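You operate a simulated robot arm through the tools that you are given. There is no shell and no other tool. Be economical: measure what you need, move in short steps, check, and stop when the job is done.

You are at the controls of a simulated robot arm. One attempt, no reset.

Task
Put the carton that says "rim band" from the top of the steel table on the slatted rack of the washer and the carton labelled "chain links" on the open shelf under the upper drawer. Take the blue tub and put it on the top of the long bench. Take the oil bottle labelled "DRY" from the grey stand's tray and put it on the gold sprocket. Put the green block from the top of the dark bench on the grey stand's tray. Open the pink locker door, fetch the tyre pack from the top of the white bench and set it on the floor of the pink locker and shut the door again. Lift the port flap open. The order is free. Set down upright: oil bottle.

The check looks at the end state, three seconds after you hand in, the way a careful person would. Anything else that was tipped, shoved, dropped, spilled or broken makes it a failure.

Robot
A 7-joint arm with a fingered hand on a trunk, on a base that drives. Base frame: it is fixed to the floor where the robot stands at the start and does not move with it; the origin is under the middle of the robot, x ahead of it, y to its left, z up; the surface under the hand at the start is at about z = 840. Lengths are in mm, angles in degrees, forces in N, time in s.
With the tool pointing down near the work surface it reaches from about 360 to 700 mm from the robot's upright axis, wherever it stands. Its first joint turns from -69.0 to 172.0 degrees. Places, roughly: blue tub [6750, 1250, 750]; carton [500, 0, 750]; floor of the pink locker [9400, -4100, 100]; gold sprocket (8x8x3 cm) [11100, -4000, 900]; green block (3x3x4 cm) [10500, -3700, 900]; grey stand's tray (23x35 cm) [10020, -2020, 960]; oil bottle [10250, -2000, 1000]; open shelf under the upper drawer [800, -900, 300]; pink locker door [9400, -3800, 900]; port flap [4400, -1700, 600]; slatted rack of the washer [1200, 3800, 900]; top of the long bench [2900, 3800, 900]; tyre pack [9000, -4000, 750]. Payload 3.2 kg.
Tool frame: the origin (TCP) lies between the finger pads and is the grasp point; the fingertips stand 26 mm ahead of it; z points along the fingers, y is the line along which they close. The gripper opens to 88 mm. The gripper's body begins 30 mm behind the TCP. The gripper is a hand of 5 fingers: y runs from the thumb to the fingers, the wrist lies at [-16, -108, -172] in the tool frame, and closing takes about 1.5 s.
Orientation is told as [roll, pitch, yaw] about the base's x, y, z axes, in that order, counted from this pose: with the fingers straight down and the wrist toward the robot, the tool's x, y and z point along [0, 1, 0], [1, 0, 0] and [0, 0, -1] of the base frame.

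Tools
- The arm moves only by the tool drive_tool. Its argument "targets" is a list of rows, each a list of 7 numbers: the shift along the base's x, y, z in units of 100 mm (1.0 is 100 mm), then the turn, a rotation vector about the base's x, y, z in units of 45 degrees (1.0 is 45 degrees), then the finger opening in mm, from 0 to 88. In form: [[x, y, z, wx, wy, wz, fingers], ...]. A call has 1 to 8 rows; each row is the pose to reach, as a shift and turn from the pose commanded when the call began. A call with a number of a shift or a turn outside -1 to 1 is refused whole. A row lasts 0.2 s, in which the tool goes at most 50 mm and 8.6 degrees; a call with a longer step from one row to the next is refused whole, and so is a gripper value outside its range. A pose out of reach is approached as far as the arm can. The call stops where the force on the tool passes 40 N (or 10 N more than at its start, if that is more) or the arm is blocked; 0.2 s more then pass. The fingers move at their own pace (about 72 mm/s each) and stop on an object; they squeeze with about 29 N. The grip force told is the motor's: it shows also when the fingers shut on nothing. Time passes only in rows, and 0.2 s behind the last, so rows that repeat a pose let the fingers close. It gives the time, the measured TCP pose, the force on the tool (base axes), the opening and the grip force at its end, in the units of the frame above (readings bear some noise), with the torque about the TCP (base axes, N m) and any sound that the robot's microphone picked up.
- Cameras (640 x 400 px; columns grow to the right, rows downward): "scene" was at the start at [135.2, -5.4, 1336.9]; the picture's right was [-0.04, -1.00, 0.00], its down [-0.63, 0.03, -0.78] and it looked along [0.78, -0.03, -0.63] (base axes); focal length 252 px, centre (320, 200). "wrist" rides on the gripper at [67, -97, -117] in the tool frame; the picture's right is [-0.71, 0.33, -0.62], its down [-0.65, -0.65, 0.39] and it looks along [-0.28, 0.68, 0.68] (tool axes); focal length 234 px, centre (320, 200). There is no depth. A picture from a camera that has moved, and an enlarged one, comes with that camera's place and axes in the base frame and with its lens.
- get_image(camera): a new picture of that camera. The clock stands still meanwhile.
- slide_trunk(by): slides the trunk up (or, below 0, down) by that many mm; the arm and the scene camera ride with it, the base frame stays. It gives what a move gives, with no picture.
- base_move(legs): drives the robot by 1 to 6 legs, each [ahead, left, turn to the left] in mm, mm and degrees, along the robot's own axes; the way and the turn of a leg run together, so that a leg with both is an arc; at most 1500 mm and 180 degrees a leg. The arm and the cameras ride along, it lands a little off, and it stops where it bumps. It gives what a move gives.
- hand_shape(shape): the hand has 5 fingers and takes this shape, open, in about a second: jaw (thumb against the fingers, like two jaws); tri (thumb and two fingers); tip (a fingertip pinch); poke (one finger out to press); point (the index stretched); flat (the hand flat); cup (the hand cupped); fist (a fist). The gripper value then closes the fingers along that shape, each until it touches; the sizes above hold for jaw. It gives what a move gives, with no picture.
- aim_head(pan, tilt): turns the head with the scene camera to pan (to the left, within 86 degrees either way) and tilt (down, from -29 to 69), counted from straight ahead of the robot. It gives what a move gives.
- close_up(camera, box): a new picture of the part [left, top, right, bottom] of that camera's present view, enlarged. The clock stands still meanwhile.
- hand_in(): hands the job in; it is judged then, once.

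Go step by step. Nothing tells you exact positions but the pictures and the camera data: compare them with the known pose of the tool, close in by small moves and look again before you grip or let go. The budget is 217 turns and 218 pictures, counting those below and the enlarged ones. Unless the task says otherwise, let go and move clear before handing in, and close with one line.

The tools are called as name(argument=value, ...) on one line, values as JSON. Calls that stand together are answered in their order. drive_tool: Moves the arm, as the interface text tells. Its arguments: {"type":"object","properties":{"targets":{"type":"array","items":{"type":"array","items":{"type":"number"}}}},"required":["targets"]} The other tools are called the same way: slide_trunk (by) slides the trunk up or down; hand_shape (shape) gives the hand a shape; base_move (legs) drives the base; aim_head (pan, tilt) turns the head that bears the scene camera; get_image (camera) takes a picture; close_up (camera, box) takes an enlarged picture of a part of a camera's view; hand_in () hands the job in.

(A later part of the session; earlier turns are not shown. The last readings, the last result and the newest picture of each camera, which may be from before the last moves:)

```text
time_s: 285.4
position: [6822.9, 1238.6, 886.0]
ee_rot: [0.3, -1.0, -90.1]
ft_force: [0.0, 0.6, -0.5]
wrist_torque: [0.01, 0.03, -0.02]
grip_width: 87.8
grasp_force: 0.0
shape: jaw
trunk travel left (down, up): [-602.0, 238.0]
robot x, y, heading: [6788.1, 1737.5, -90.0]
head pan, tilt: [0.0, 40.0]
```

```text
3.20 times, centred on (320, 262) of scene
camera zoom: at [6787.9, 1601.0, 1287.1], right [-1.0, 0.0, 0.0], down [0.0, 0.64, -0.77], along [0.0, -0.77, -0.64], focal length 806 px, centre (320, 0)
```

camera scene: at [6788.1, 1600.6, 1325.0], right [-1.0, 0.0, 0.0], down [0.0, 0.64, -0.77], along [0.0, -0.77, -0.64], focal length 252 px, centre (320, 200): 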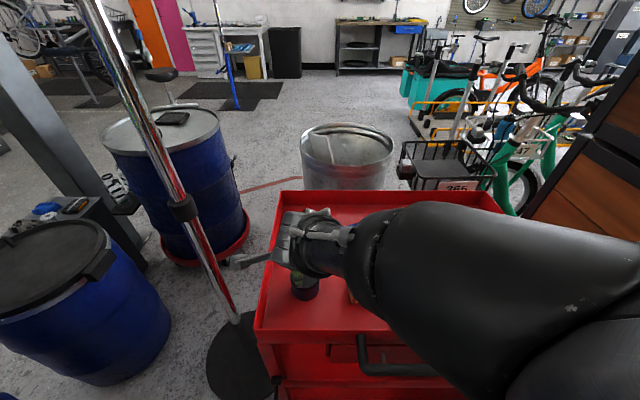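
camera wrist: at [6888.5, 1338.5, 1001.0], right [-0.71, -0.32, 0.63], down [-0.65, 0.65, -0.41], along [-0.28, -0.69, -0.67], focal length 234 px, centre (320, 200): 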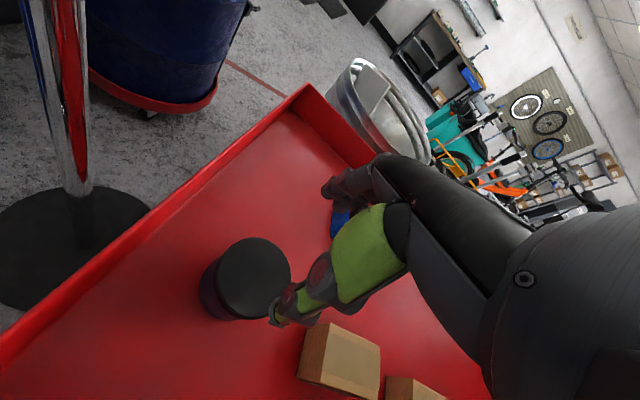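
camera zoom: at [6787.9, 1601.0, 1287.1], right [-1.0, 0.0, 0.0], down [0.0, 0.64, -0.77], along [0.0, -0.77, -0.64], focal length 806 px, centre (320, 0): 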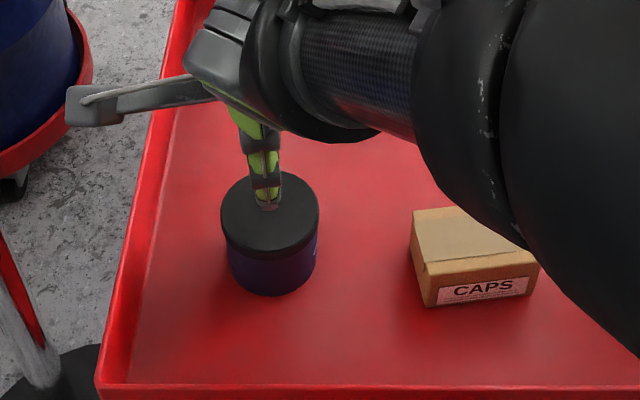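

Two views agree now: lid centre about (6828, 1262), top z≈809, diameter ~69. I move above it and check.

drive_tool(targets=[[0.05, 0.235, 0, 0, 0, 0, 88], [0.05, 0.235, -0.3, 0, 0, 0, 88]])

get_image(camera="wrist")

close_up(camera="scene", box=[240, 220, 400, 320])

```text
time_s: 286.0
position: [6828.6, 1262.4, 856.0]
ee_rot: [0.4, -1.2, -90.1]
ft_force: [-0.4, -1.1, -0.3]
wrist_torque: [-0.02, -0.01, 0.01]
grip_width: 87.9
grasp_force: 0.1
shape: jaw
trunk travel left (down, up): [-602.0, 238.0]
robot x, y, heading: [6791.3, 1739.6, -89.6]
head pan, tilt: [0.0, 40.0]
```

```text
150 pictures are left
camera wrist: at [6895.7, 1361.4, 971.6], right [-0.71, -0.32, 0.63], down [-0.65, 0.65, -0.41], along [-0.28, -0.69, -0.67], focal length 234 px, centre (320, 200)
```

wrist: 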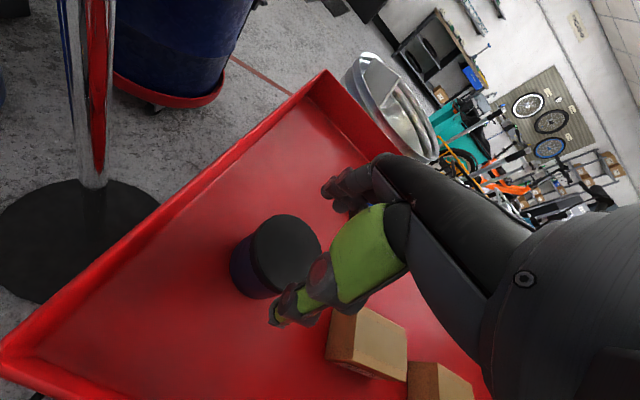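

```text
4.00 times, centred on (320, 270) of scene
camera zoom: at [6789.0, 1599.3, 1286.9], right [-1.0, 0.0, 0.0], down [0.0, 0.64, -0.77], along [0.0, -0.77, -0.64], focal length 1008 px, centre (320, -80)
```

zoom: 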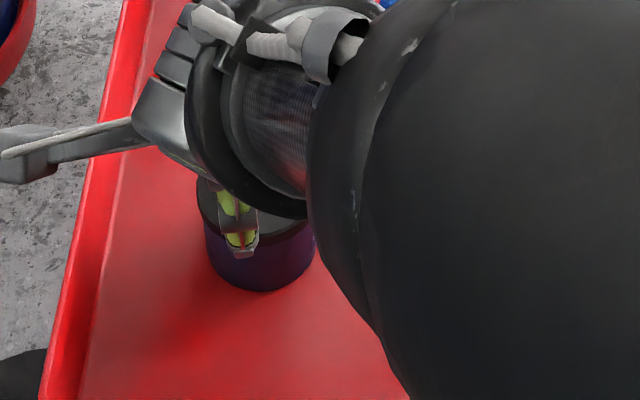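

Nearly centred. I nudge 5 mm and lower with the trunk.

drive_tool(targets=[[0.05, 0.03, -0.12, 0, 0.0, 0, 88]])

slide_trunk(by=-44)

get_image(camera="wrist")

```text
time_s: 286.4
position: [6833.9, 1266.9, 844.0]
ee_rot: [0.4, -1.1, -90.1]
ft_force: [0.6, 0.4, 0.4]
wrist_torque: [0.0, -0.03, 0.01]
grip_width: 87.7
grasp_force: 0.0
shape: jaw
trunk travel left (down, up): [-602.0, 238.0]
robot x, y, heading: [6791.4, 1739.2, -89.7]
head pan, tilt: [0.0, 40.0]
```

```text
time_s: 287.3
position: [6834.2, 1265.7, 799.5]
ee_rot: [0.3, -1.0, -90.0]
ft_force: [-0.5, -0.8, 0.3]
wrist_torque: [-0.01, -0.04, 0.01]
grip_width: 87.9
grasp_force: 0.1
shape: jaw
trunk travel left (down, up): [-558.0, 282.0]
robot x, y, heading: [6790.6, 1738.6, -89.9]
head pan, tilt: [0.0, 40.0]
```

```text
148 pictures are left
camera wrist: at [6900.8, 1365.0, 915.1], right [-0.71, -0.32, 0.63], down [-0.65, 0.65, -0.41], along [-0.28, -0.69, -0.67], focal length 234 px, centre (320, 200)
```

wrist: 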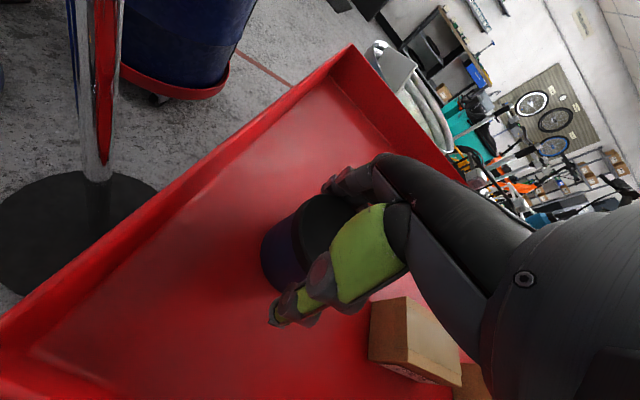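

No contact and the jar sits between thumb and fingers. I close.

drive_tool(targets=[[0, 0, -0.03, 0, 0, 0, 88], [0, 0, -0.03, 0, 0, 0, 50], [0, 0, -0.03, 0, 0, 0, 50], [0, 0, -0.03, 0, 0, 0, 50], [0, 0, -0.03, 0, 0, 0, 50], [0, 0, -0.03, 0, 0, 0, 50], [0, 0, -0.03, 0, 0, 0, 50]])

```text
time_s: 288.9
position: [6834.5, 1266.2, 797.1]
ee_rot: [0.4, -1.1, -90.2]
ft_force: [-0.2, 0.1, -0.3]
wrist_torque: [0.08, -0.03, -0.04]
grip_width: 59.2
grasp_force: 28.9
shape: jaw
trunk travel left (down, up): [-558.0, 282.0]
robot x, y, heading: [6787.3, 1737.2, -90.1]
head pan, tilt: [0.0, 40.0]
```

Held at 59 mm with full grip. I lift with the trunk and check.

slide_trunk(by=280)

get_image(camera="wrist")

```text
time_s: 291.7
position: [6834.3, 1266.2, 1077.3]
ee_rot: [0.4, -1.1, -90.0]
ft_force: [0.6, -0.2, -1.9]
wrist_torque: [0.01, -0.04, 0.03]
grip_width: 59.1
grasp_force: 29.1
shape: jaw
trunk travel left (down, up): [-838.0, 2.0]
robot x, y, heading: [6787.7, 1736.9, -89.5]
head pan, tilt: [0.0, 40.0]
```

```text
147 pictures are left
camera wrist: at [6900.8, 1364.8, 1192.2], right [-0.71, -0.32, 0.62], down [-0.65, 0.65, -0.41], along [-0.28, -0.69, -0.67], focal length 234 px, centre (320, 200)
```

wrist: 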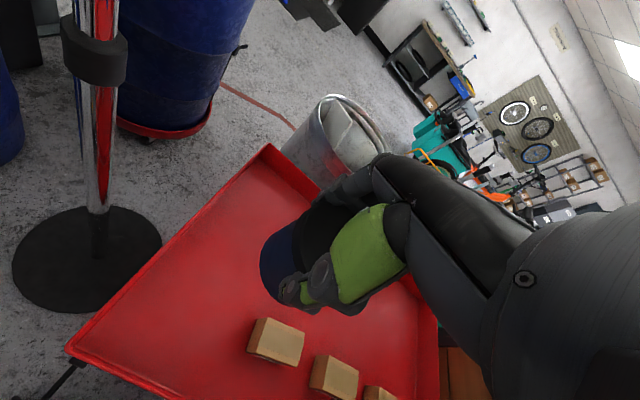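

The blue tub is in hand. I back out and drive to the long bench, turning on the clear side.

base_move(legs=[[-950, 0, 0], [0, -700, 0], [0, 0, -179.5], [340, 0, 0], [0, 1500, 0]])

aim_head(pan=60, tilt=20)

get_image(camera="scene")

```text
time_s: 316.4
position: [4621.0, 3614.6, 1077.1]
ee_rot: [0.4, -1.1, 84.7]
ft_force: [0.1, 0.1, -2.9]
wrist_torque: [-0.02, 0.04, 0.02]
grip_width: 58.7
grasp_force: 29.1
shape: jaw
trunk travel left (down, up): [-838.0, 2.0]
robot x, y, heading: [4626.0, 3145.0, 84.9]
head pan, tilt: [0.0, 40.0]
```

```text
time_s: 317.7
position: [4620.0, 3614.7, 1076.7]
ee_rot: [0.4, -1.1, 84.7]
ft_force: [0.3, -0.1, -3.0]
wrist_torque: [0.05, 0.06, -0.06]
grip_width: 58.6
grasp_force: 29.6
shape: jaw
trunk travel left (down, up): [-838.0, 2.0]
robot x, y, heading: [4622.9, 3138.9, 84.8]
head pan, tilt: [60.0, 20.0]
```

```text
146 pictures are left
camera scene: at [4550.2, 3243.3, 1554.4], right [0.58, 0.82, 0.0], down [0.28, -0.2, -0.94], along [-0.77, 0.54, -0.34], focal length 252 px, centre (320, 200)
```

scene: 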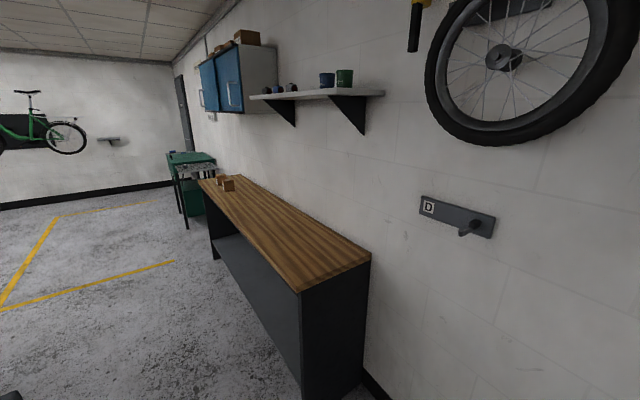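

The bench top spans y 3634–4035, right end at x≈3857. I move alongside to x≈3500 and up to its front.

base_move(legs=[[0, 0, 5.2], [0, 1075, 0]])

aim_head(pan=5, tilt=40)

get_image(camera="scene")

```text
time_s: 323.8
position: [3495.3, 3611.8, 1077.2]
ee_rot: [0.4, -1.1, 89.8]
ft_force: [0.5, -0.6, -1.6]
wrist_torque: [0.02, 0.04, 0.0]
grip_width: 58.4
grasp_force: 28.9
shape: jaw
trunk travel left (down, up): [-838.0, 2.0]
robot x, y, heading: [3541.9, 3142.4, 90.1]
head pan, tilt: [60.0, 20.0]
```

```text
time_s: 325.0
position: [3495.1, 3612.2, 1077.0]
ee_rot: [0.4, -1.1, 89.8]
ft_force: [-0.2, -0.2, -1.9]
wrist_torque: [0.0, 0.01, 0.02]
grip_width: 58.5
grasp_force: 28.7
shape: jaw
trunk travel left (down, up): [-838.0, 2.0]
robot x, y, heading: [3539.1, 3144.9, 90.3]
head pan, tilt: [5.0, 40.0]
```

```text
145 pictures are left
camera scene: at [3531.5, 3274.1, 1523.0], right [1.0, 0.09, 0.0], down [0.06, -0.64, -0.77], along [-0.07, 0.76, -0.64], focal length 252 px, centre (320, 200)
```

scene: 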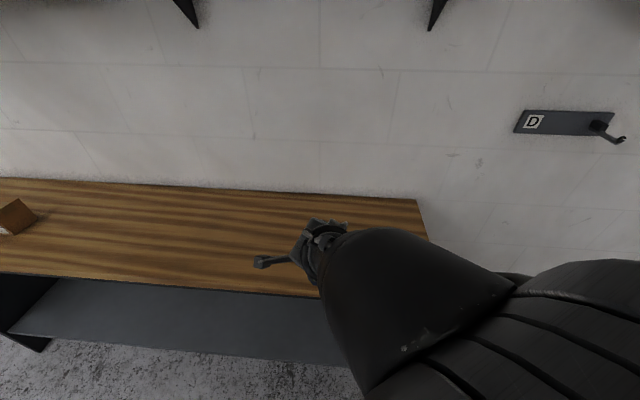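

I move forward over the bench and lower.

base_move(legs=[[150, 0, 0]])

slide_trunk(by=-100)

get_image(camera="wrist")

```text
time_s: 326.4
position: [3495.2, 3761.1, 1077.0]
ee_rot: [0.4, -1.2, 89.7]
ft_force: [0.6, 0.1, -2.6]
wrist_torque: [-0.04, 0.05, -0.05]
grip_width: 58.3
grasp_force: 29.2
shape: jaw
trunk travel left (down, up): [-838.0, 2.0]
robot x, y, heading: [3540.8, 3288.0, 89.8]
head pan, tilt: [5.0, 40.0]
```

```text
time_s: 327.7
position: [3495.1, 3762.3, 976.3]
ee_rot: [0.5, -1.1, 89.8]
ft_force: [0.3, -1.6, -1.5]
wrist_torque: [-0.02, 0.03, 0.0]
grip_width: 58.4
grasp_force: 29.3
shape: jaw
trunk travel left (down, up): [-738.0, 102.0]
robot x, y, heading: [3540.1, 3291.2, 90.0]
head pan, tilt: [5.0, 40.0]
```

```text
144 pictures are left
camera wrist: at [3429.7, 3663.1, 1092.3], right [0.71, 0.32, 0.62], down [0.64, -0.65, -0.41], along [0.28, 0.69, -0.67], focal length 234 px, centre (320, 200)
```

wrist: 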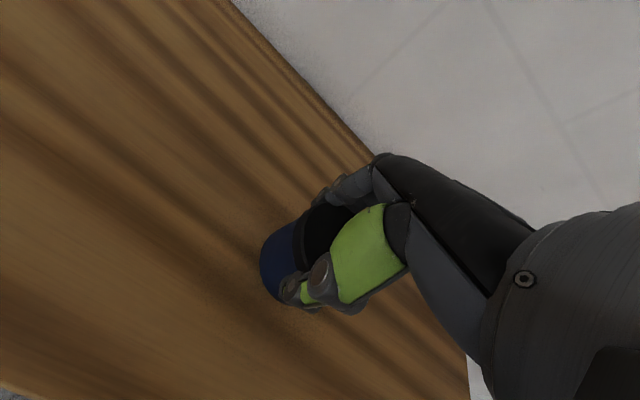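

slide_trunk(by=-25)

slide_trunk(by=-12)

slide_trunk(by=-8)

get_image(camera="wrist")

```text
time_s: 328.4
position: [3494.1, 3762.9, 958.4]
ee_rot: [0.8, -1.9, 89.8]
ft_force: [-0.4, 3.9, 34.1]
wrist_torque: [-0.58, -0.13, -0.03]
grip_width: 58.9
grasp_force: 29.1
shape: jaw
trunk travel left (down, up): [-713.0, 127.0]
robot x, y, heading: [3543.6, 3290.2, 89.9]
head pan, tilt: [5.0, 40.0]
```

```text
time_s: 329.0
position: [3490.9, 3764.9, 947.4]
ee_rot: [1.2, -2.3, 89.8]
ft_force: [-2.6, -3.1, 13.9]
wrist_torque: [-0.66, 0.12, -0.12]
grip_width: 53.7
grasp_force: 28.3
shape: jaw
trunk travel left (down, up): [-701.0, 139.0]
robot x, y, heading: [3539.7, 3292.5, 89.8]
head pan, tilt: [5.0, 40.0]
stopped: the force on the tool passed its limit at 48 N (the readings are from after the stop); the commanded pose is now the measured one
```

```text
time_s: 329.5
position: [3489.9, 3769.6, 946.8]
ee_rot: [1.7, -3.1, 89.9]
ft_force: [-0.3, -5.6, 18.4]
wrist_torque: [-0.76, 0.04, -0.02]
grip_width: 52.4
grasp_force: 29.5
shape: jaw
trunk travel left (down, up): [-693.0, 147.0]
robot x, y, heading: [3540.7, 3292.0, 90.0]
head pan, tilt: [5.0, 40.0]
stopped: the force on the tool passed its limit at 42 N (the readings are from after the stop); the commanded pose is now the measured one
```

```text
143 pictures are left
camera wrist: at [3426.7, 3664.7, 1060.4], right [0.73, 0.3, 0.62], down [0.64, -0.63, -0.44], along [0.26, 0.72, -0.65], focal length 234 px, centre (320, 200)
```

wrist: 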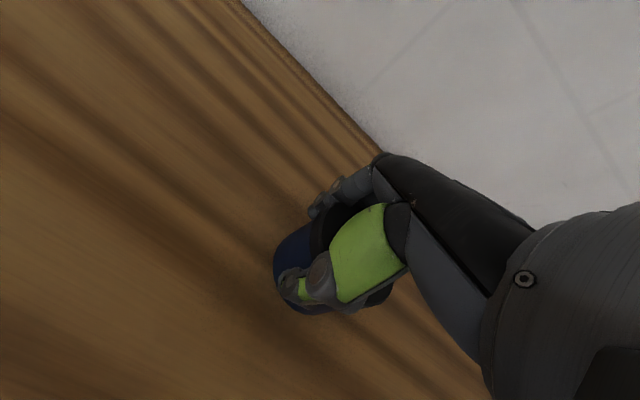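

The tub is on the bench; I pressed a bit more than needed. I relax upward and open the fingers.

drive_tool(targets=[[0, 0, 0.03, 0, 0, 0, 56], [0, 0, 0.04, 0, 0, 0, 70], [0, 0, 0.05, 0, 0, 0, 88], [0, 0, 0.05, 0, 0, 0, 88], [0, 0, 0.05, 0, 0, 0, 88]])

get_image(camera="wrist")

```text
time_s: 330.7
position: [3489.3, 3770.7, 949.7]
ee_rot: [1.5, -2.8, 89.9]
ft_force: [0.0, 0.0, -0.7]
wrist_torque: [0.04, -0.01, -0.01]
grip_width: 87.7
grasp_force: 0.0
shape: jaw
trunk travel left (down, up): [-693.0, 147.0]
robot x, y, heading: [3541.0, 3290.9, 90.0]
head pan, tilt: [5.0, 40.0]
```

```text
142 pictures are left
camera wrist: at [3426.2, 3666.6, 1062.5], right [0.72, 0.3, 0.62], down [0.64, -0.63, -0.44], along [0.26, 0.71, -0.65], focal length 234 px, centre (320, 200)
```

wrist: 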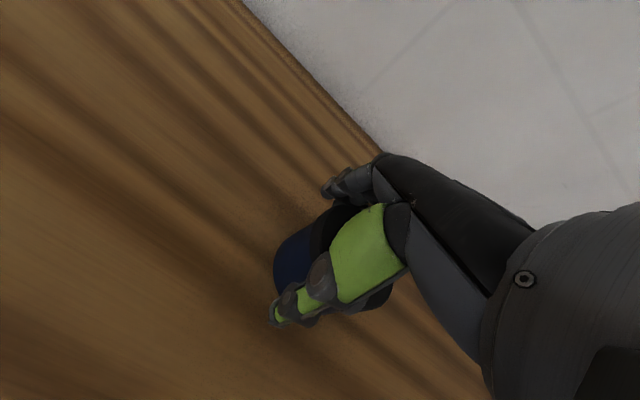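

slide_trunk(by=120)

get_image(camera="wrist")

```text
time_s: 332.2
position: [3489.1, 3769.9, 1069.1]
ee_rot: [1.4, -2.7, 90.0]
ft_force: [0.2, 0.4, -0.3]
wrist_torque: [0.02, -0.01, 0.0]
grip_width: 87.8
grasp_force: 0.0
shape: jaw
trunk travel left (down, up): [-813.0, 27.0]
robot x, y, heading: [3539.9, 3293.2, 90.1]
head pan, tilt: [5.0, 40.0]
```

```text
141 pictures are left
camera wrist: at [3426.2, 3666.7, 1182.5], right [0.72, 0.3, 0.62], down [0.64, -0.63, -0.44], along [0.26, 0.71, -0.65], focal length 234 px, centre (320, 200)
```

wrist: 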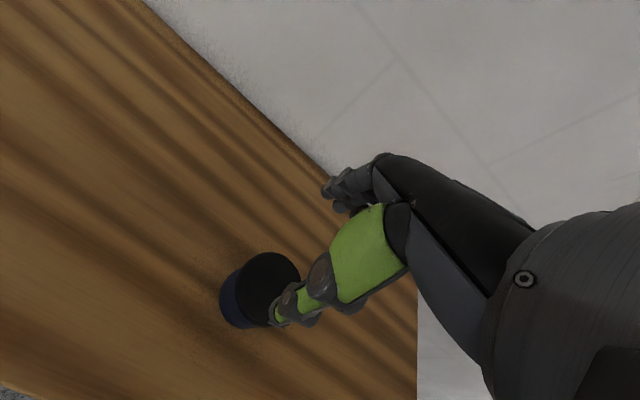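

The tub stands upright on the bench. Next the port flap near (4400, −1700): I drive out into the open floor and look that way.

base_move(legs=[[-150, 0, 0], [0, -860, 0], [0, 0, -180], [500, 0, 0]])

aim_head(pan=10, tilt=15)

get_image(camera="scene")

```text
time_s: 347.6
position: [4464.9, 2176.5, 1069.7]
ee_rot: [1.5, -2.8, -89.2]
ft_force: [0.6, -0.4, 0.4]
wrist_torque: [-0.03, 0.02, 0.01]
grip_width: 87.8
grasp_force: 0.0
shape: jaw
trunk travel left (down, up): [-813.0, 27.0]
robot x, y, heading: [4409.0, 2651.5, -89.2]
head pan, tilt: [5.0, 40.0]
```

```text
time_s: 348.5
position: [4465.3, 2176.2, 1068.1]
ee_rot: [1.5, -2.8, -89.3]
ft_force: [0.1, -0.3, -0.8]
wrist_torque: [0.0, 0.01, 0.03]
grip_width: 87.5
grasp_force: 0.1
shape: jaw
trunk travel left (down, up): [-813.0, 27.0]
robot x, y, heading: [4406.9, 2657.2, -89.2]
head pan, tilt: [10.0, 15.0]
```

```text
140 pictures are left
camera scene: at [4426.1, 2510.6, 1537.9], right [-0.98, -0.19, 0.0], down [-0.05, 0.26, -0.97], along [0.18, -0.95, -0.26], focal length 252 px, centre (320, 200)
```

scene: 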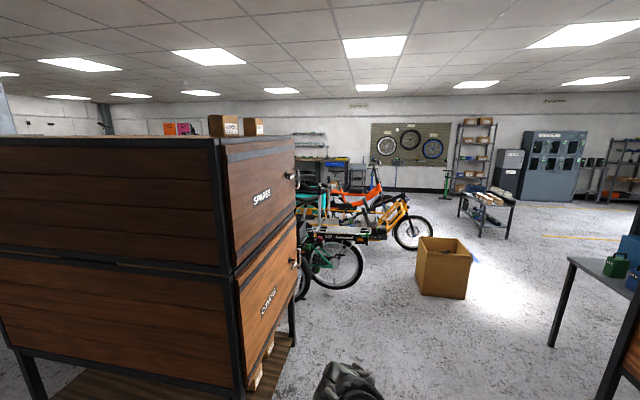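

The predicted spot falls at the cargo bikes around pixel (370, 190). I zoom in.

close_up(camera="scene", box=[280, 140, 440, 290])

```text
2.67 times, centred on (360, 215) of scene
camera zoom: at [4426.1, 2510.6, 1537.9], right [-0.98, -0.19, 0.0], down [-0.05, 0.26, -0.97], along [0.18, -0.95, -0.26], focal length 672 px, centre (213, 160)
```

zoom: 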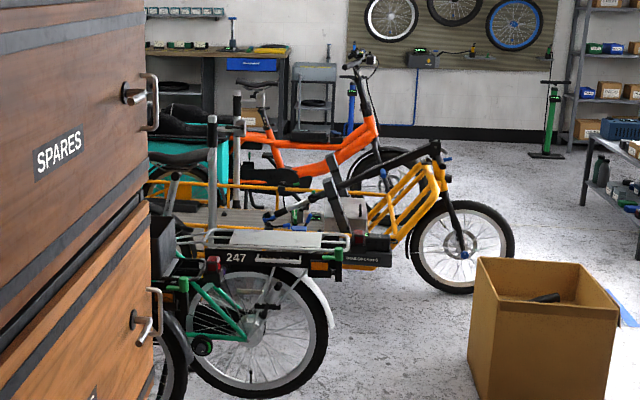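

Bikes and a cardboard box block the direct way, so I go round through the known free corridor by the benches.

base_move(legs=[[-400, 0, 0], [0, 0, -91], [1500, 0, 0], [1150, 0, 0], [0, 0, 90], [1500, 0, 0]])

aim_head(pan=30, tilt=20)

get_image(camera="scene")

```text
time_s: 378.2
position: [1736.8, 1100.4, 1068.1]
ee_rot: [1.4, -2.7, -92.1]
ft_force: [0.9, 0.3, -0.1]
wrist_torque: [0.0, 0.03, -0.03]
grip_width: 87.8
grasp_force: 0.1
shape: jaw
trunk travel left (down, up): [-813.0, 27.0]
robot x, y, heading: [1704.7, 1578.8, -92.1]
head pan, tilt: [10.0, 15.0]
```

```text
time_s: 379.0
position: [1737.1, 1099.6, 1068.1]
ee_rot: [1.5, -2.8, -92.1]
ft_force: [-0.2, -0.2, 0.1]
wrist_torque: [0.02, 0.0, -0.03]
grip_width: 87.8
grasp_force: 0.0
shape: jaw
trunk travel left (down, up): [-813.0, 27.0]
robot x, y, heading: [1699.9, 1582.8, -92.1]
head pan, tilt: [30.0, 20.0]
```

```text
138 pictures are left
camera scene: at [1744.8, 1445.9, 1529.8], right [-0.88, -0.47, 0.0], down [-0.16, 0.3, -0.94], along [0.44, -0.83, -0.34], focal length 252 px, centre (320, 200)
```

scene: 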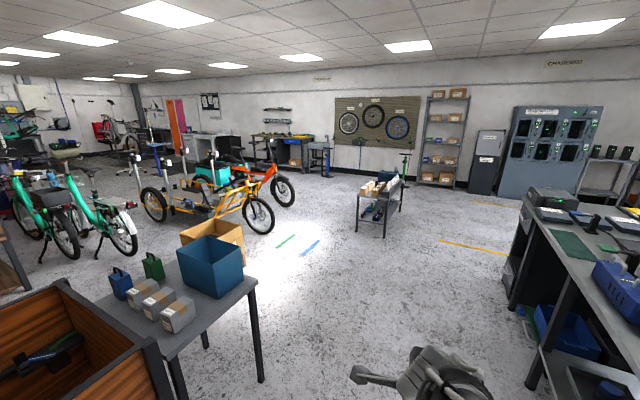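

I see the orange cargo bike at the flap's predicted place. I zoom there.

close_up(camera="scene", box=[200, 130, 360, 230])

```text
4.00 times, centred on (280, 180) of scene
camera zoom: at [1744.8, 1445.9, 1529.8], right [-0.88, -0.47, 0.0], down [-0.16, 0.3, -0.94], along [0.44, -0.83, -0.34], focal length 1008 px, centre (480, 280)
```

zoom: 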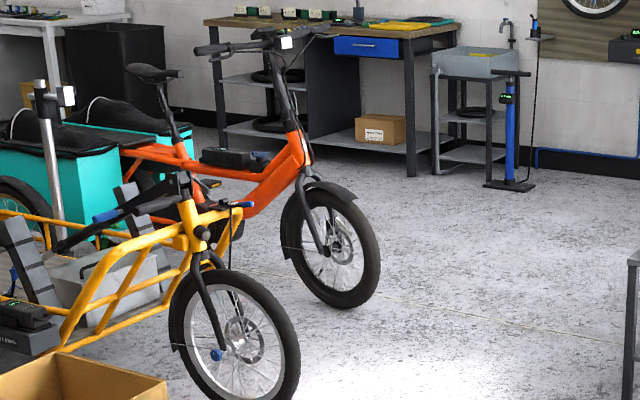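

The flap must be on the orange bike's frame, whose free side faces −y. I drive round south of the small bench to that side.

base_move(legs=[[0, 0, 2.1], [1500, 0, 0], [1500, 0, 0], [1500, 0, 0]])

aim_head(pan=80, tilt=20)

get_image(camera="scene")

```text
time_s: 400.7
position: [1745.0, -3356.6, 1068.9]
ee_rot: [1.4, -2.8, -90.2]
ft_force: [0.0, -0.5, 0.1]
wrist_torque: [-0.03, -0.02, 0.01]
grip_width: 87.8
grasp_force: 0.1
shape: jaw
trunk travel left (down, up): [-813.0, 27.0]
robot x, y, heading: [1694.3, -2876.2, -90.2]
head pan, tilt: [30.0, 20.0]
```

```text
time_s: 401.9
position: [1744.1, -3358.2, 1069.0]
ee_rot: [1.4, -2.8, -90.2]
ft_force: [-0.1, -0.7, 0.4]
wrist_torque: [0.0, 0.0, 0.01]
grip_width: 87.5
grasp_force: 0.1
shape: jaw
trunk travel left (down, up): [-813.0, 27.0]
robot x, y, heading: [1696.0, -2878.6, -90.3]
head pan, tilt: [80.0, 20.0]
```

```text
136 pictures are left
camera scene: at [1786.5, -2947.0, 1529.8], right [-0.18, -0.98, 0.0], down [-0.34, 0.06, -0.94], along [0.92, -0.17, -0.34], focal length 252 px, centre (320, 200)
```

scene: 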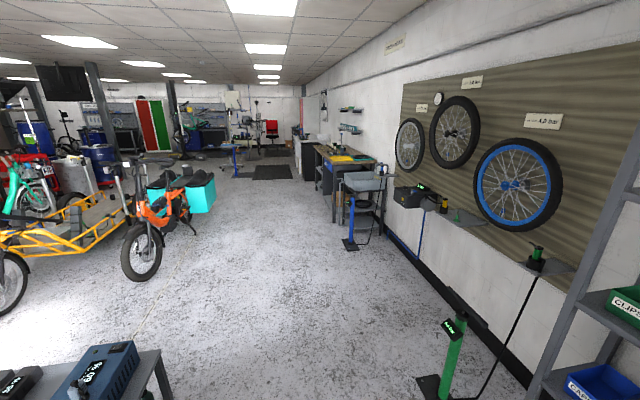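

The lane is clear. I drive east to the orange bike's side and turn to face it.

base_move(legs=[[0, 1400, 0], [0, 1200, 0], [0, 0, 180]])

aim_head(pan=0, tilt=35)

get_image(camera="scene")

```text
time_s: 421.7
position: [4234.1, -2434.9, 1068.7]
ee_rot: [1.4, -2.8, 88.6]
ft_force: [0.1, 1.3, 0.0]
wrist_torque: [0.04, -0.03, -0.03]
grip_width: 87.9
grasp_force: 0.0
shape: jaw
trunk travel left (down, up): [-813.0, 27.0]
robot x, y, heading: [4276.0, -2917.4, 88.7]
head pan, tilt: [80.0, 20.0]
```

```text
time_s: 423.2
position: [4234.6, -2435.2, 1067.6]
ee_rot: [1.4, -2.8, 88.6]
ft_force: [0.0, -0.1, -0.6]
wrist_torque: [-0.01, 0.01, -0.01]
grip_width: 87.8
grasp_force: 0.1
shape: jaw
trunk travel left (down, up): [-813.0, 27.0]
robot x, y, heading: [4273.9, -2914.5, 88.4]
head pan, tilt: [0.0, 35.0]
```

```text
135 pictures are left
camera scene: at [4276.9, -2778.0, 1505.9], right [1.0, -0.02, 0.0], down [-0.01, -0.57, -0.82], along [0.02, 0.82, -0.57], focal length 252 px, centre (320, 200)
```

scene: 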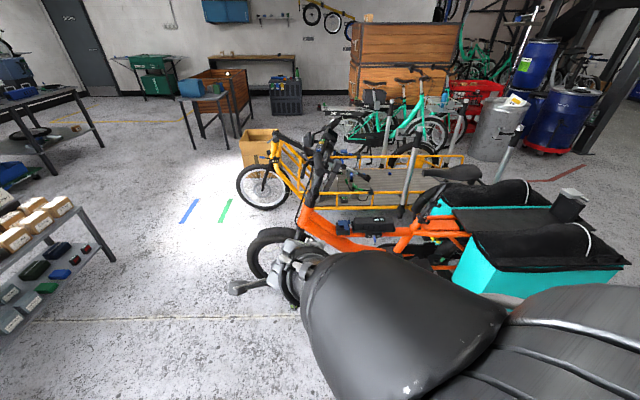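

close_up(camera="scene", box=[240, 150, 480, 300])

get_image(camera="wrist")

```text
2.67 times, centred on (360, 225) of scene
camera zoom: at [4276.9, -2778.0, 1505.9], right [1.0, -0.02, 0.0], down [-0.01, -0.57, -0.82], along [0.02, 0.82, -0.57], focal length 672 px, centre (213, 133)
```

zoom: 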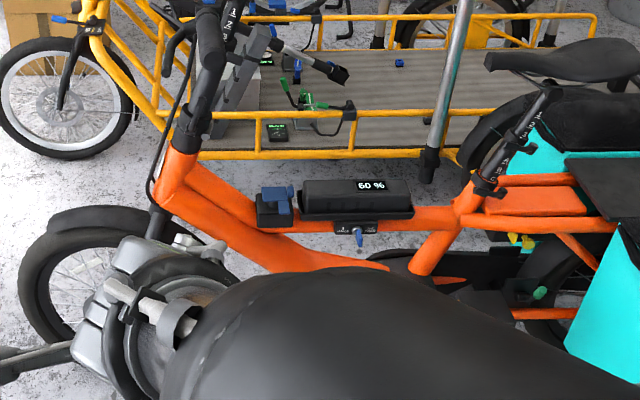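

```text
133 pictures are left
camera wrist: at [4169.6, -2536.5, 1182.6], right [0.73, 0.28, 0.62], down [0.62, -0.65, -0.44], along [0.28, 0.71, -0.65], focal length 234 px, centre (320, 200)
```

wrist: 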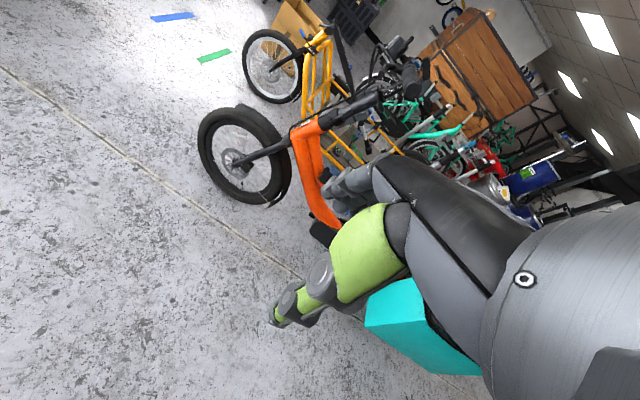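

The arm hides the lower frame. I shift the robot 350 mm to the right and look again.

base_move(legs=[[0, -350, 0]])

aim_head(pan=15, tilt=40)

close_up(camera="scene", box=[200, 50, 440, 200])

get_image(camera="scene")

```text
time_s: 425.5
position: [4592.6, -2443.7, 1069.3]
ee_rot: [1.5, -2.8, 88.6]
ft_force: [-1.1, -0.5, 0.1]
wrist_torque: [-0.01, -0.03, 0.01]
grip_width: 88.0
grasp_force: 0.1
shape: jaw
trunk travel left (down, up): [-813.0, 27.0]
robot x, y, heading: [4631.6, -2927.9, 88.6]
head pan, tilt: [0.0, 35.0]
```

```text
time_s: 426.3
position: [4592.0, -2444.1, 1068.6]
ee_rot: [1.3, -2.7, 88.5]
ft_force: [0.3, 0.0, 0.1]
wrist_torque: [0.02, -0.01, 0.03]
grip_width: 87.7
grasp_force: 0.1
shape: jaw
trunk travel left (down, up): [-813.0, 27.0]
robot x, y, heading: [4630.6, -2922.0, 88.5]
head pan, tilt: [15.0, 40.0]
```

```text
2.67 times, centred on (320, 125) of scene
camera zoom: at [4612.0, -2792.0, 1498.4], right [0.97, 0.23, 0.0], down [0.15, -0.62, -0.77], along [-0.18, 0.74, -0.64], focal length 672 px, centre (320, 400)
```

zoom: 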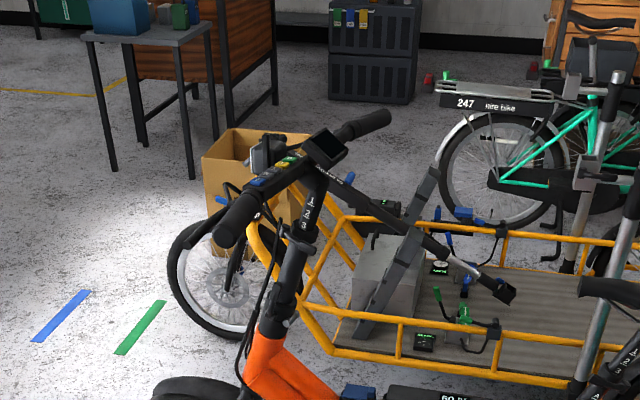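

```text
131 pictures are left
camera scene: at [4612.0, -2792.0, 1498.4], right [0.97, 0.23, 0.0], down [0.15, -0.62, -0.77], along [-0.18, 0.74, -0.64], focal length 252 px, centre (320, 200)
```

scene: 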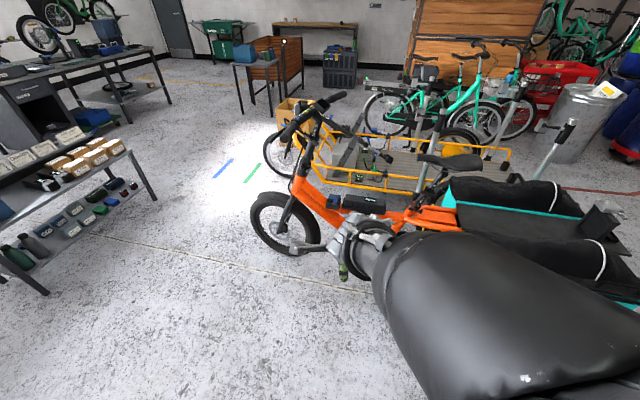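

close_up(camera="scene", box=[280, 160, 440, 260])

```text
4.00 times, centred on (360, 210) of scene
camera zoom: at [4612.0, -2792.0, 1498.4], right [0.97, 0.23, 0.0], down [0.15, -0.62, -0.77], along [-0.18, 0.74, -0.64], focal length 1008 px, centre (160, 160)
```

zoom: 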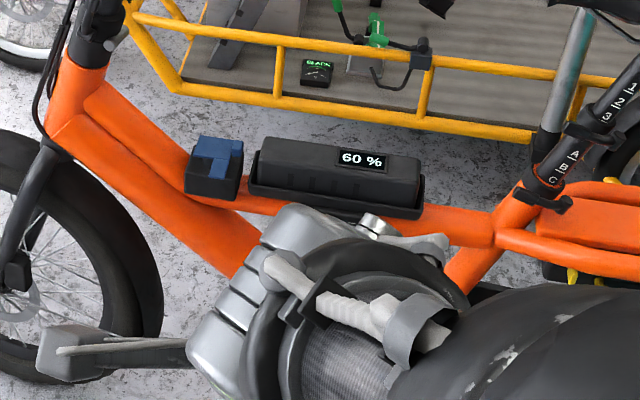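

The black box with a blue piece, at about (4425, −1700, 570), looks like the port with its flap. I lower the trunk and bring the wrist camera close.

slide_trunk(by=-300)

base_move(legs=[[0, 260, 1.5], [250, 0, 0]])

get_image(camera="wrist")

aim_head(pan=0, tilt=35)

get_image(camera="scene")

```text
time_s: 429.3
position: [4592.4, -2443.5, 768.1]
ee_rot: [1.4, -2.8, 88.6]
ft_force: [-0.8, 0.2, 0.3]
wrist_torque: [0.02, 0.01, -0.03]
grip_width: 87.6
grasp_force: 0.1
shape: jaw
trunk travel left (down, up): [-513.0, 327.0]
robot x, y, heading: [4633.6, -2923.8, 88.7]
head pan, tilt: [15.0, 40.0]
```

```text
time_s: 432.6
position: [4319.3, -2192.9, 767.4]
ee_rot: [1.4, -2.8, 90.6]
ft_force: [-0.4, -0.8, -0.5]
wrist_torque: [0.03, -0.01, 0.0]
grip_width: 88.0
grasp_force: 0.1
shape: jaw
trunk travel left (down, up): [-513.0, 327.0]
robot x, y, heading: [4376.1, -2669.6, 90.6]
head pan, tilt: [15.0, 40.0]
```

```text
129 pictures are left
camera wrist: at [4257.3, -2295.5, 882.3], right [0.72, 0.31, 0.62], down [0.65, -0.63, -0.44], along [0.26, 0.71, -0.65], focal length 234 px, centre (320, 200)
```

wrist: 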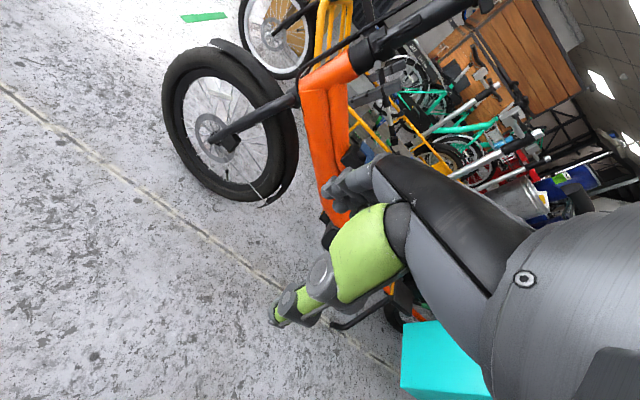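

```text
time_s: 433.3
position: [4320.1, -2192.4, 769.1]
ee_rot: [1.5, -2.9, 90.4]
ft_force: [0.0, 0.2, -0.1]
wrist_torque: [0.0, 0.01, -0.01]
grip_width: 87.8
grasp_force: 0.0
shape: jaw
trunk travel left (down, up): [-513.0, 327.0]
robot x, y, heading: [4376.8, -2667.5, 90.4]
head pan, tilt: [0.0, 35.0]
```

```text
128 pictures are left
camera scene: at [4372.6, -2533.7, 1205.9], right [1.0, 0.01, 0.0], down [0.01, -0.57, -0.82], along [-0.01, 0.82, -0.57], focal length 252 px, centre (320, 200)
```

scene: 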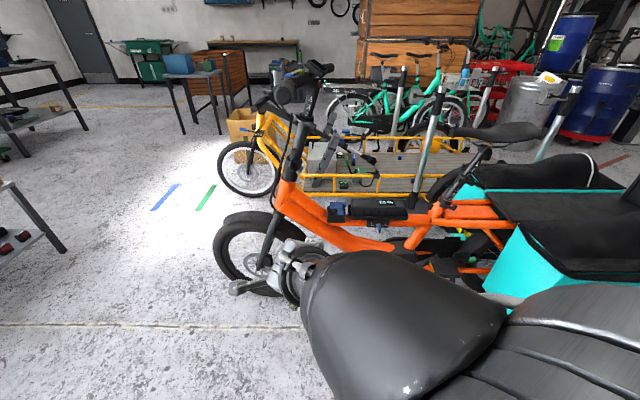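

close_up(camera="scene", box=[290, 180, 430, 268])

```text
4.55 times, centred on (360, 224) of scene
camera zoom: at [4372.6, -2533.7, 1205.9], right [1.0, 0.01, 0.0], down [0.01, -0.57, -0.82], along [-0.01, 0.82, -0.57], focal length 1146 px, centre (138, 91)
```

zoom: 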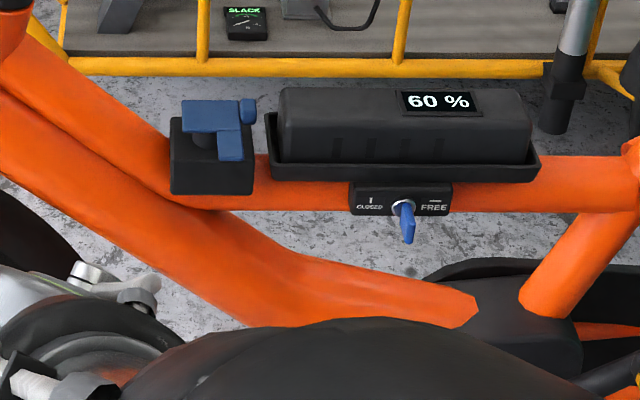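

The blue flap sits on the black port box at about (4429, −1700, 600). To learn how it hinges I bring the wrist camera over it.

base_move(legs=[[0, -155, 0], [350, 0, 0]])

get_image(camera="wrist")

aim_head(pan=10, tilt=45)

get_image(camera="scene")

```text
time_s: 436.6
position: [4474.8, -1839.9, 768.7]
ee_rot: [1.4, -2.9, 90.2]
ft_force: [0.1, -0.9, -0.2]
wrist_torque: [-0.03, -0.01, 0.03]
grip_width: 87.6
grasp_force: 0.1
shape: jaw
trunk travel left (down, up): [-513.0, 327.0]
robot x, y, heading: [4527.3, -2319.4, 90.1]
head pan, tilt: [0.0, 35.0]
```

```text
126 pictures are left
camera wrist: at [4412.4, -1943.5, 882.4], right [0.72, 0.3, 0.62], down [0.64, -0.63, -0.44], along [0.26, 0.71, -0.65], focal length 234 px, centre (320, 200)
```

wrist: 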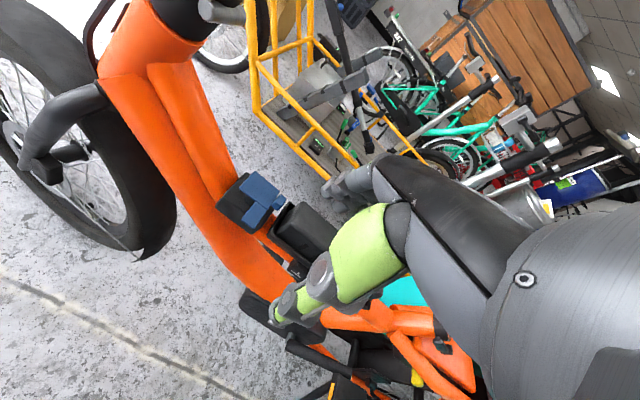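

```text
time_s: 437.3
position: [4475.5, -1839.8, 769.4]
ee_rot: [1.3, -2.7, 90.1]
ft_force: [0.5, -0.2, 0.2]
wrist_torque: [0.02, 0.04, 0.01]
grip_width: 87.8
grasp_force: 0.1
shape: jaw
trunk travel left (down, up): [-513.0, 327.0]
robot x, y, heading: [4527.4, -2318.5, 90.0]
head pan, tilt: [10.0, 45.0]
```

```text
125 pictures are left
camera scene: at [4512.0, -2190.4, 1191.1], right [0.98, 0.18, 0.0], down [0.12, -0.7, -0.71], along [-0.12, 0.7, -0.71], focal length 252 px, centre (320, 200)
```

scene: 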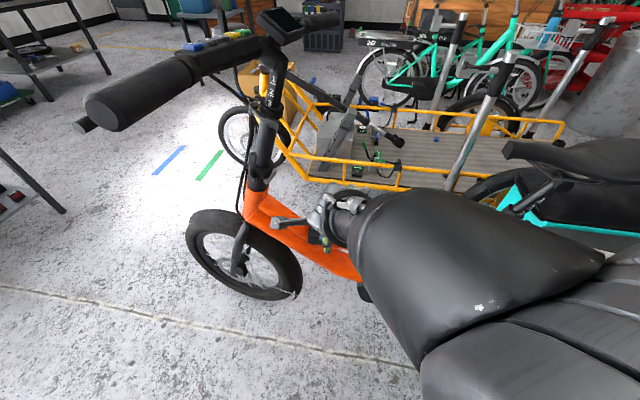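

close_up(camera="wrist", box=[190, 150, 350, 250])

```text
4.00 times, centred on (270, 200) of wrist
camera zoom: at [4412.4, -1943.9, 882.6], right [0.72, 0.3, 0.62], down [0.64, -0.63, -0.44], along [0.26, 0.71, -0.65], focal length 937 px, centre (520, 200)
```

zoom: 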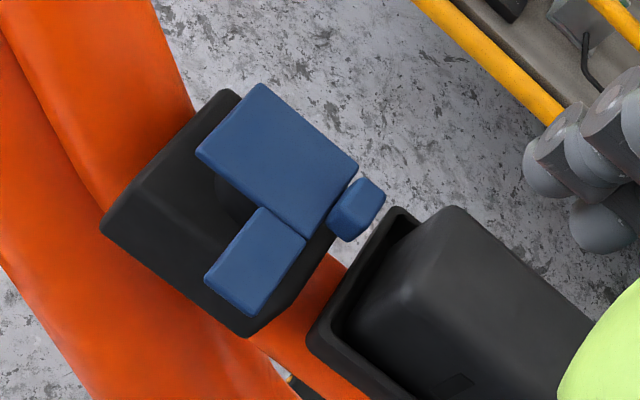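

The flap seems a flat blue plate over the socket with a tab toward me and a knob at the right end. I back off and look at it from a lower angle to see the hinge.

base_move(legs=[[-350, 0, 0]])

slide_trunk(by=-400)

aim_head(pan=8, tilt=15)

get_image(camera="scene")

```text
time_s: 439.6
position: [4476.1, -2181.2, 768.9]
ee_rot: [1.5, -2.8, 90.1]
ft_force: [0.1, -0.3, -0.1]
wrist_torque: [0.01, 0.0, -0.02]
grip_width: 87.8
grasp_force: 0.0
shape: jaw
trunk travel left (down, up): [-513.0, 327.0]
robot x, y, heading: [4528.7, -2658.4, 89.6]
head pan, tilt: [10.0, 45.0]
```

```text
time_s: 443.4
position: [4477.1, -2183.0, 370.0]
ee_rot: [1.5, -2.9, 90.0]
ft_force: [-0.5, -0.5, -0.1]
wrist_torque: [0.03, 0.0, 0.05]
grip_width: 87.8
grasp_force: 0.0
shape: jaw
trunk travel left (down, up): [-113.0, 727.0]
robot x, y, heading: [4523.9, -2659.1, 89.9]
head pan, tilt: [10.0, 45.0]
```

```text
time_s: 444.3
position: [4477.3, -2181.1, 368.7]
ee_rot: [1.5, -2.8, 90.0]
ft_force: [-0.7, -0.1, 1.1]
wrist_torque: [-0.02, 0.02, 0.02]
grip_width: 87.8
grasp_force: 0.0
shape: jaw
trunk travel left (down, up): [-113.0, 727.0]
robot x, y, heading: [4529.2, -2657.5, 90.0]
head pan, tilt: [8.0, 15.0]
```

```text
123 pictures are left
camera scene: at [4513.8, -2519.8, 837.8], right [0.99, 0.14, 0.0], down [0.04, -0.26, -0.97], along [-0.13, 0.96, -0.26], focal length 252 px, centre (320, 200)
```

scene: 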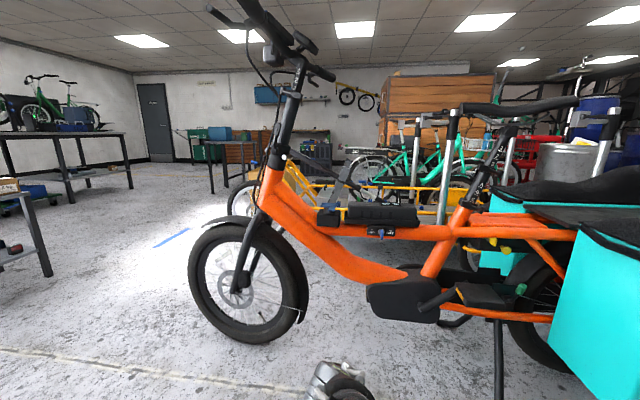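

close_up(camera="scene", box=[290, 180, 386, 240])

```text
6.67 times, centred on (338, 210) of scene
camera zoom: at [4513.8, -2519.8, 837.8], right [0.99, 0.14, 0.0], down [0.04, -0.26, -0.97], along [-0.13, 0.96, -0.26], focal length 1680 px, centre (200, 133)
```

zoom: 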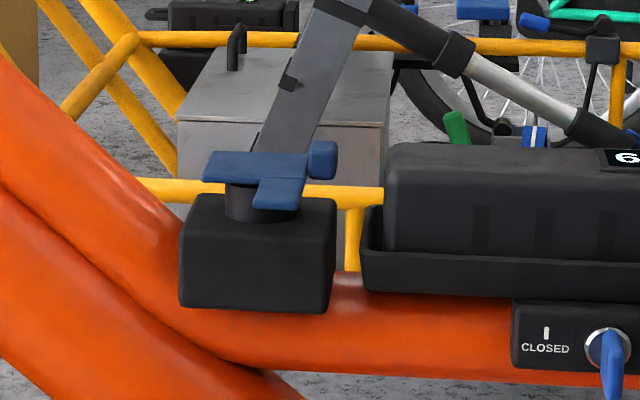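

Now it is clear: a thin blue plate at z≈601 over a round socket, with a tab reaching toward me (front edge y≈−1767, x 4435–4457) floating ~14 mm above the box top, and a hinge knob at the right. I'll slip one horizontal finger under the tab and lift; first the poke shape and a tool pitch.

hand_shape(shape="poke")

slide_trunk(by=250)

drive_tool(targets=[[0, 0, 0, 0.19, 0, 0, 0], [0, 0, 0, 0.38, 0, 0, 0], [0, 0, 0, 0.57, 0, 0, 0], [0, 0, 0, 0.76, 0, 0, 0], [0, 0, 0, 0.95, 0, 0, 0]])

get_image(camera="scene")

get_image(camera="wrist")

```text
time_s: 445.2
position: [4476.1, -2182.5, 369.2]
ee_rot: [1.4, -2.8, 90.0]
ft_force: [0.1, 0.0, 0.0]
wrist_torque: [0.02, 0.0, -0.01]
grip_width: 0.0
grasp_force: 0.1
shape: poke
trunk travel left (down, up): [-113.0, 727.0]
robot x, y, heading: [4522.3, -2661.1, 89.9]
head pan, tilt: [8.0, 15.0]
```

```text
time_s: 447.8
position: [4477.7, -2182.1, 617.9]
ee_rot: [1.4, -2.8, 90.0]
ft_force: [0.2, 0.0, -0.1]
wrist_torque: [0.01, -0.04, 0.0]
grip_width: 0.1
grasp_force: 0.1
shape: poke
trunk travel left (down, up): [-363.0, 477.0]
robot x, y, heading: [4528.8, -2660.9, 90.2]
head pan, tilt: [8.0, 15.0]
```

```text
time_s: 449.0
position: [4475.7, -2182.2, 619.3]
ee_rot: [1.6, -45.6, 89.9]
ft_force: [-0.9, 0.1, 0.0]
wrist_torque: [-0.01, -0.03, 0.01]
grip_width: 0.0
grasp_force: 29.1
shape: jaw
trunk travel left (down, up): [-363.0, 477.0]
robot x, y, heading: [4531.4, -2660.1, 89.8]
head pan, tilt: [8.0, 15.0]
```

```text
121 pictures are left
camera scene: at [4513.6, -2519.6, 1087.9], right [0.99, 0.14, 0.0], down [0.04, -0.26, -0.97], along [-0.13, 0.96, -0.26], focal length 252 px, centre (320, 200)
```

scene: 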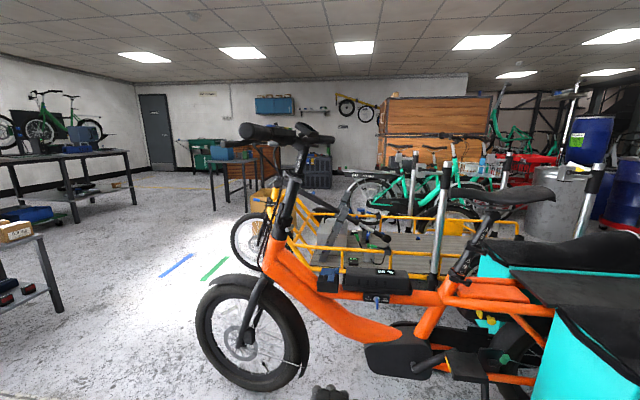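

```text
120 pictures are left
camera wrist: at [4412.5, -2335.4, 632.4], right [0.72, -0.2, 0.66], down [0.64, -0.17, -0.75], along [0.26, 0.97, 0.01], focal length 234 px, centre (320, 200)
```

wrist: 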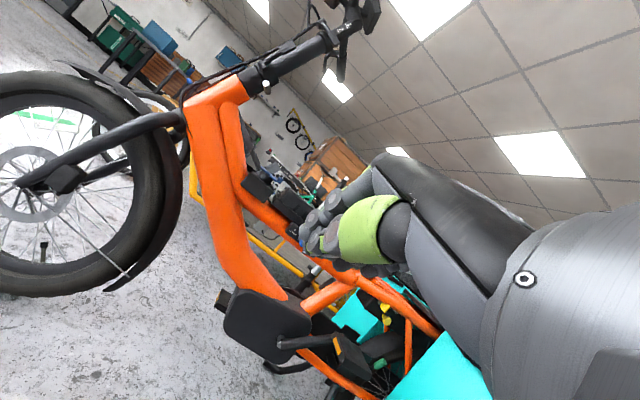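

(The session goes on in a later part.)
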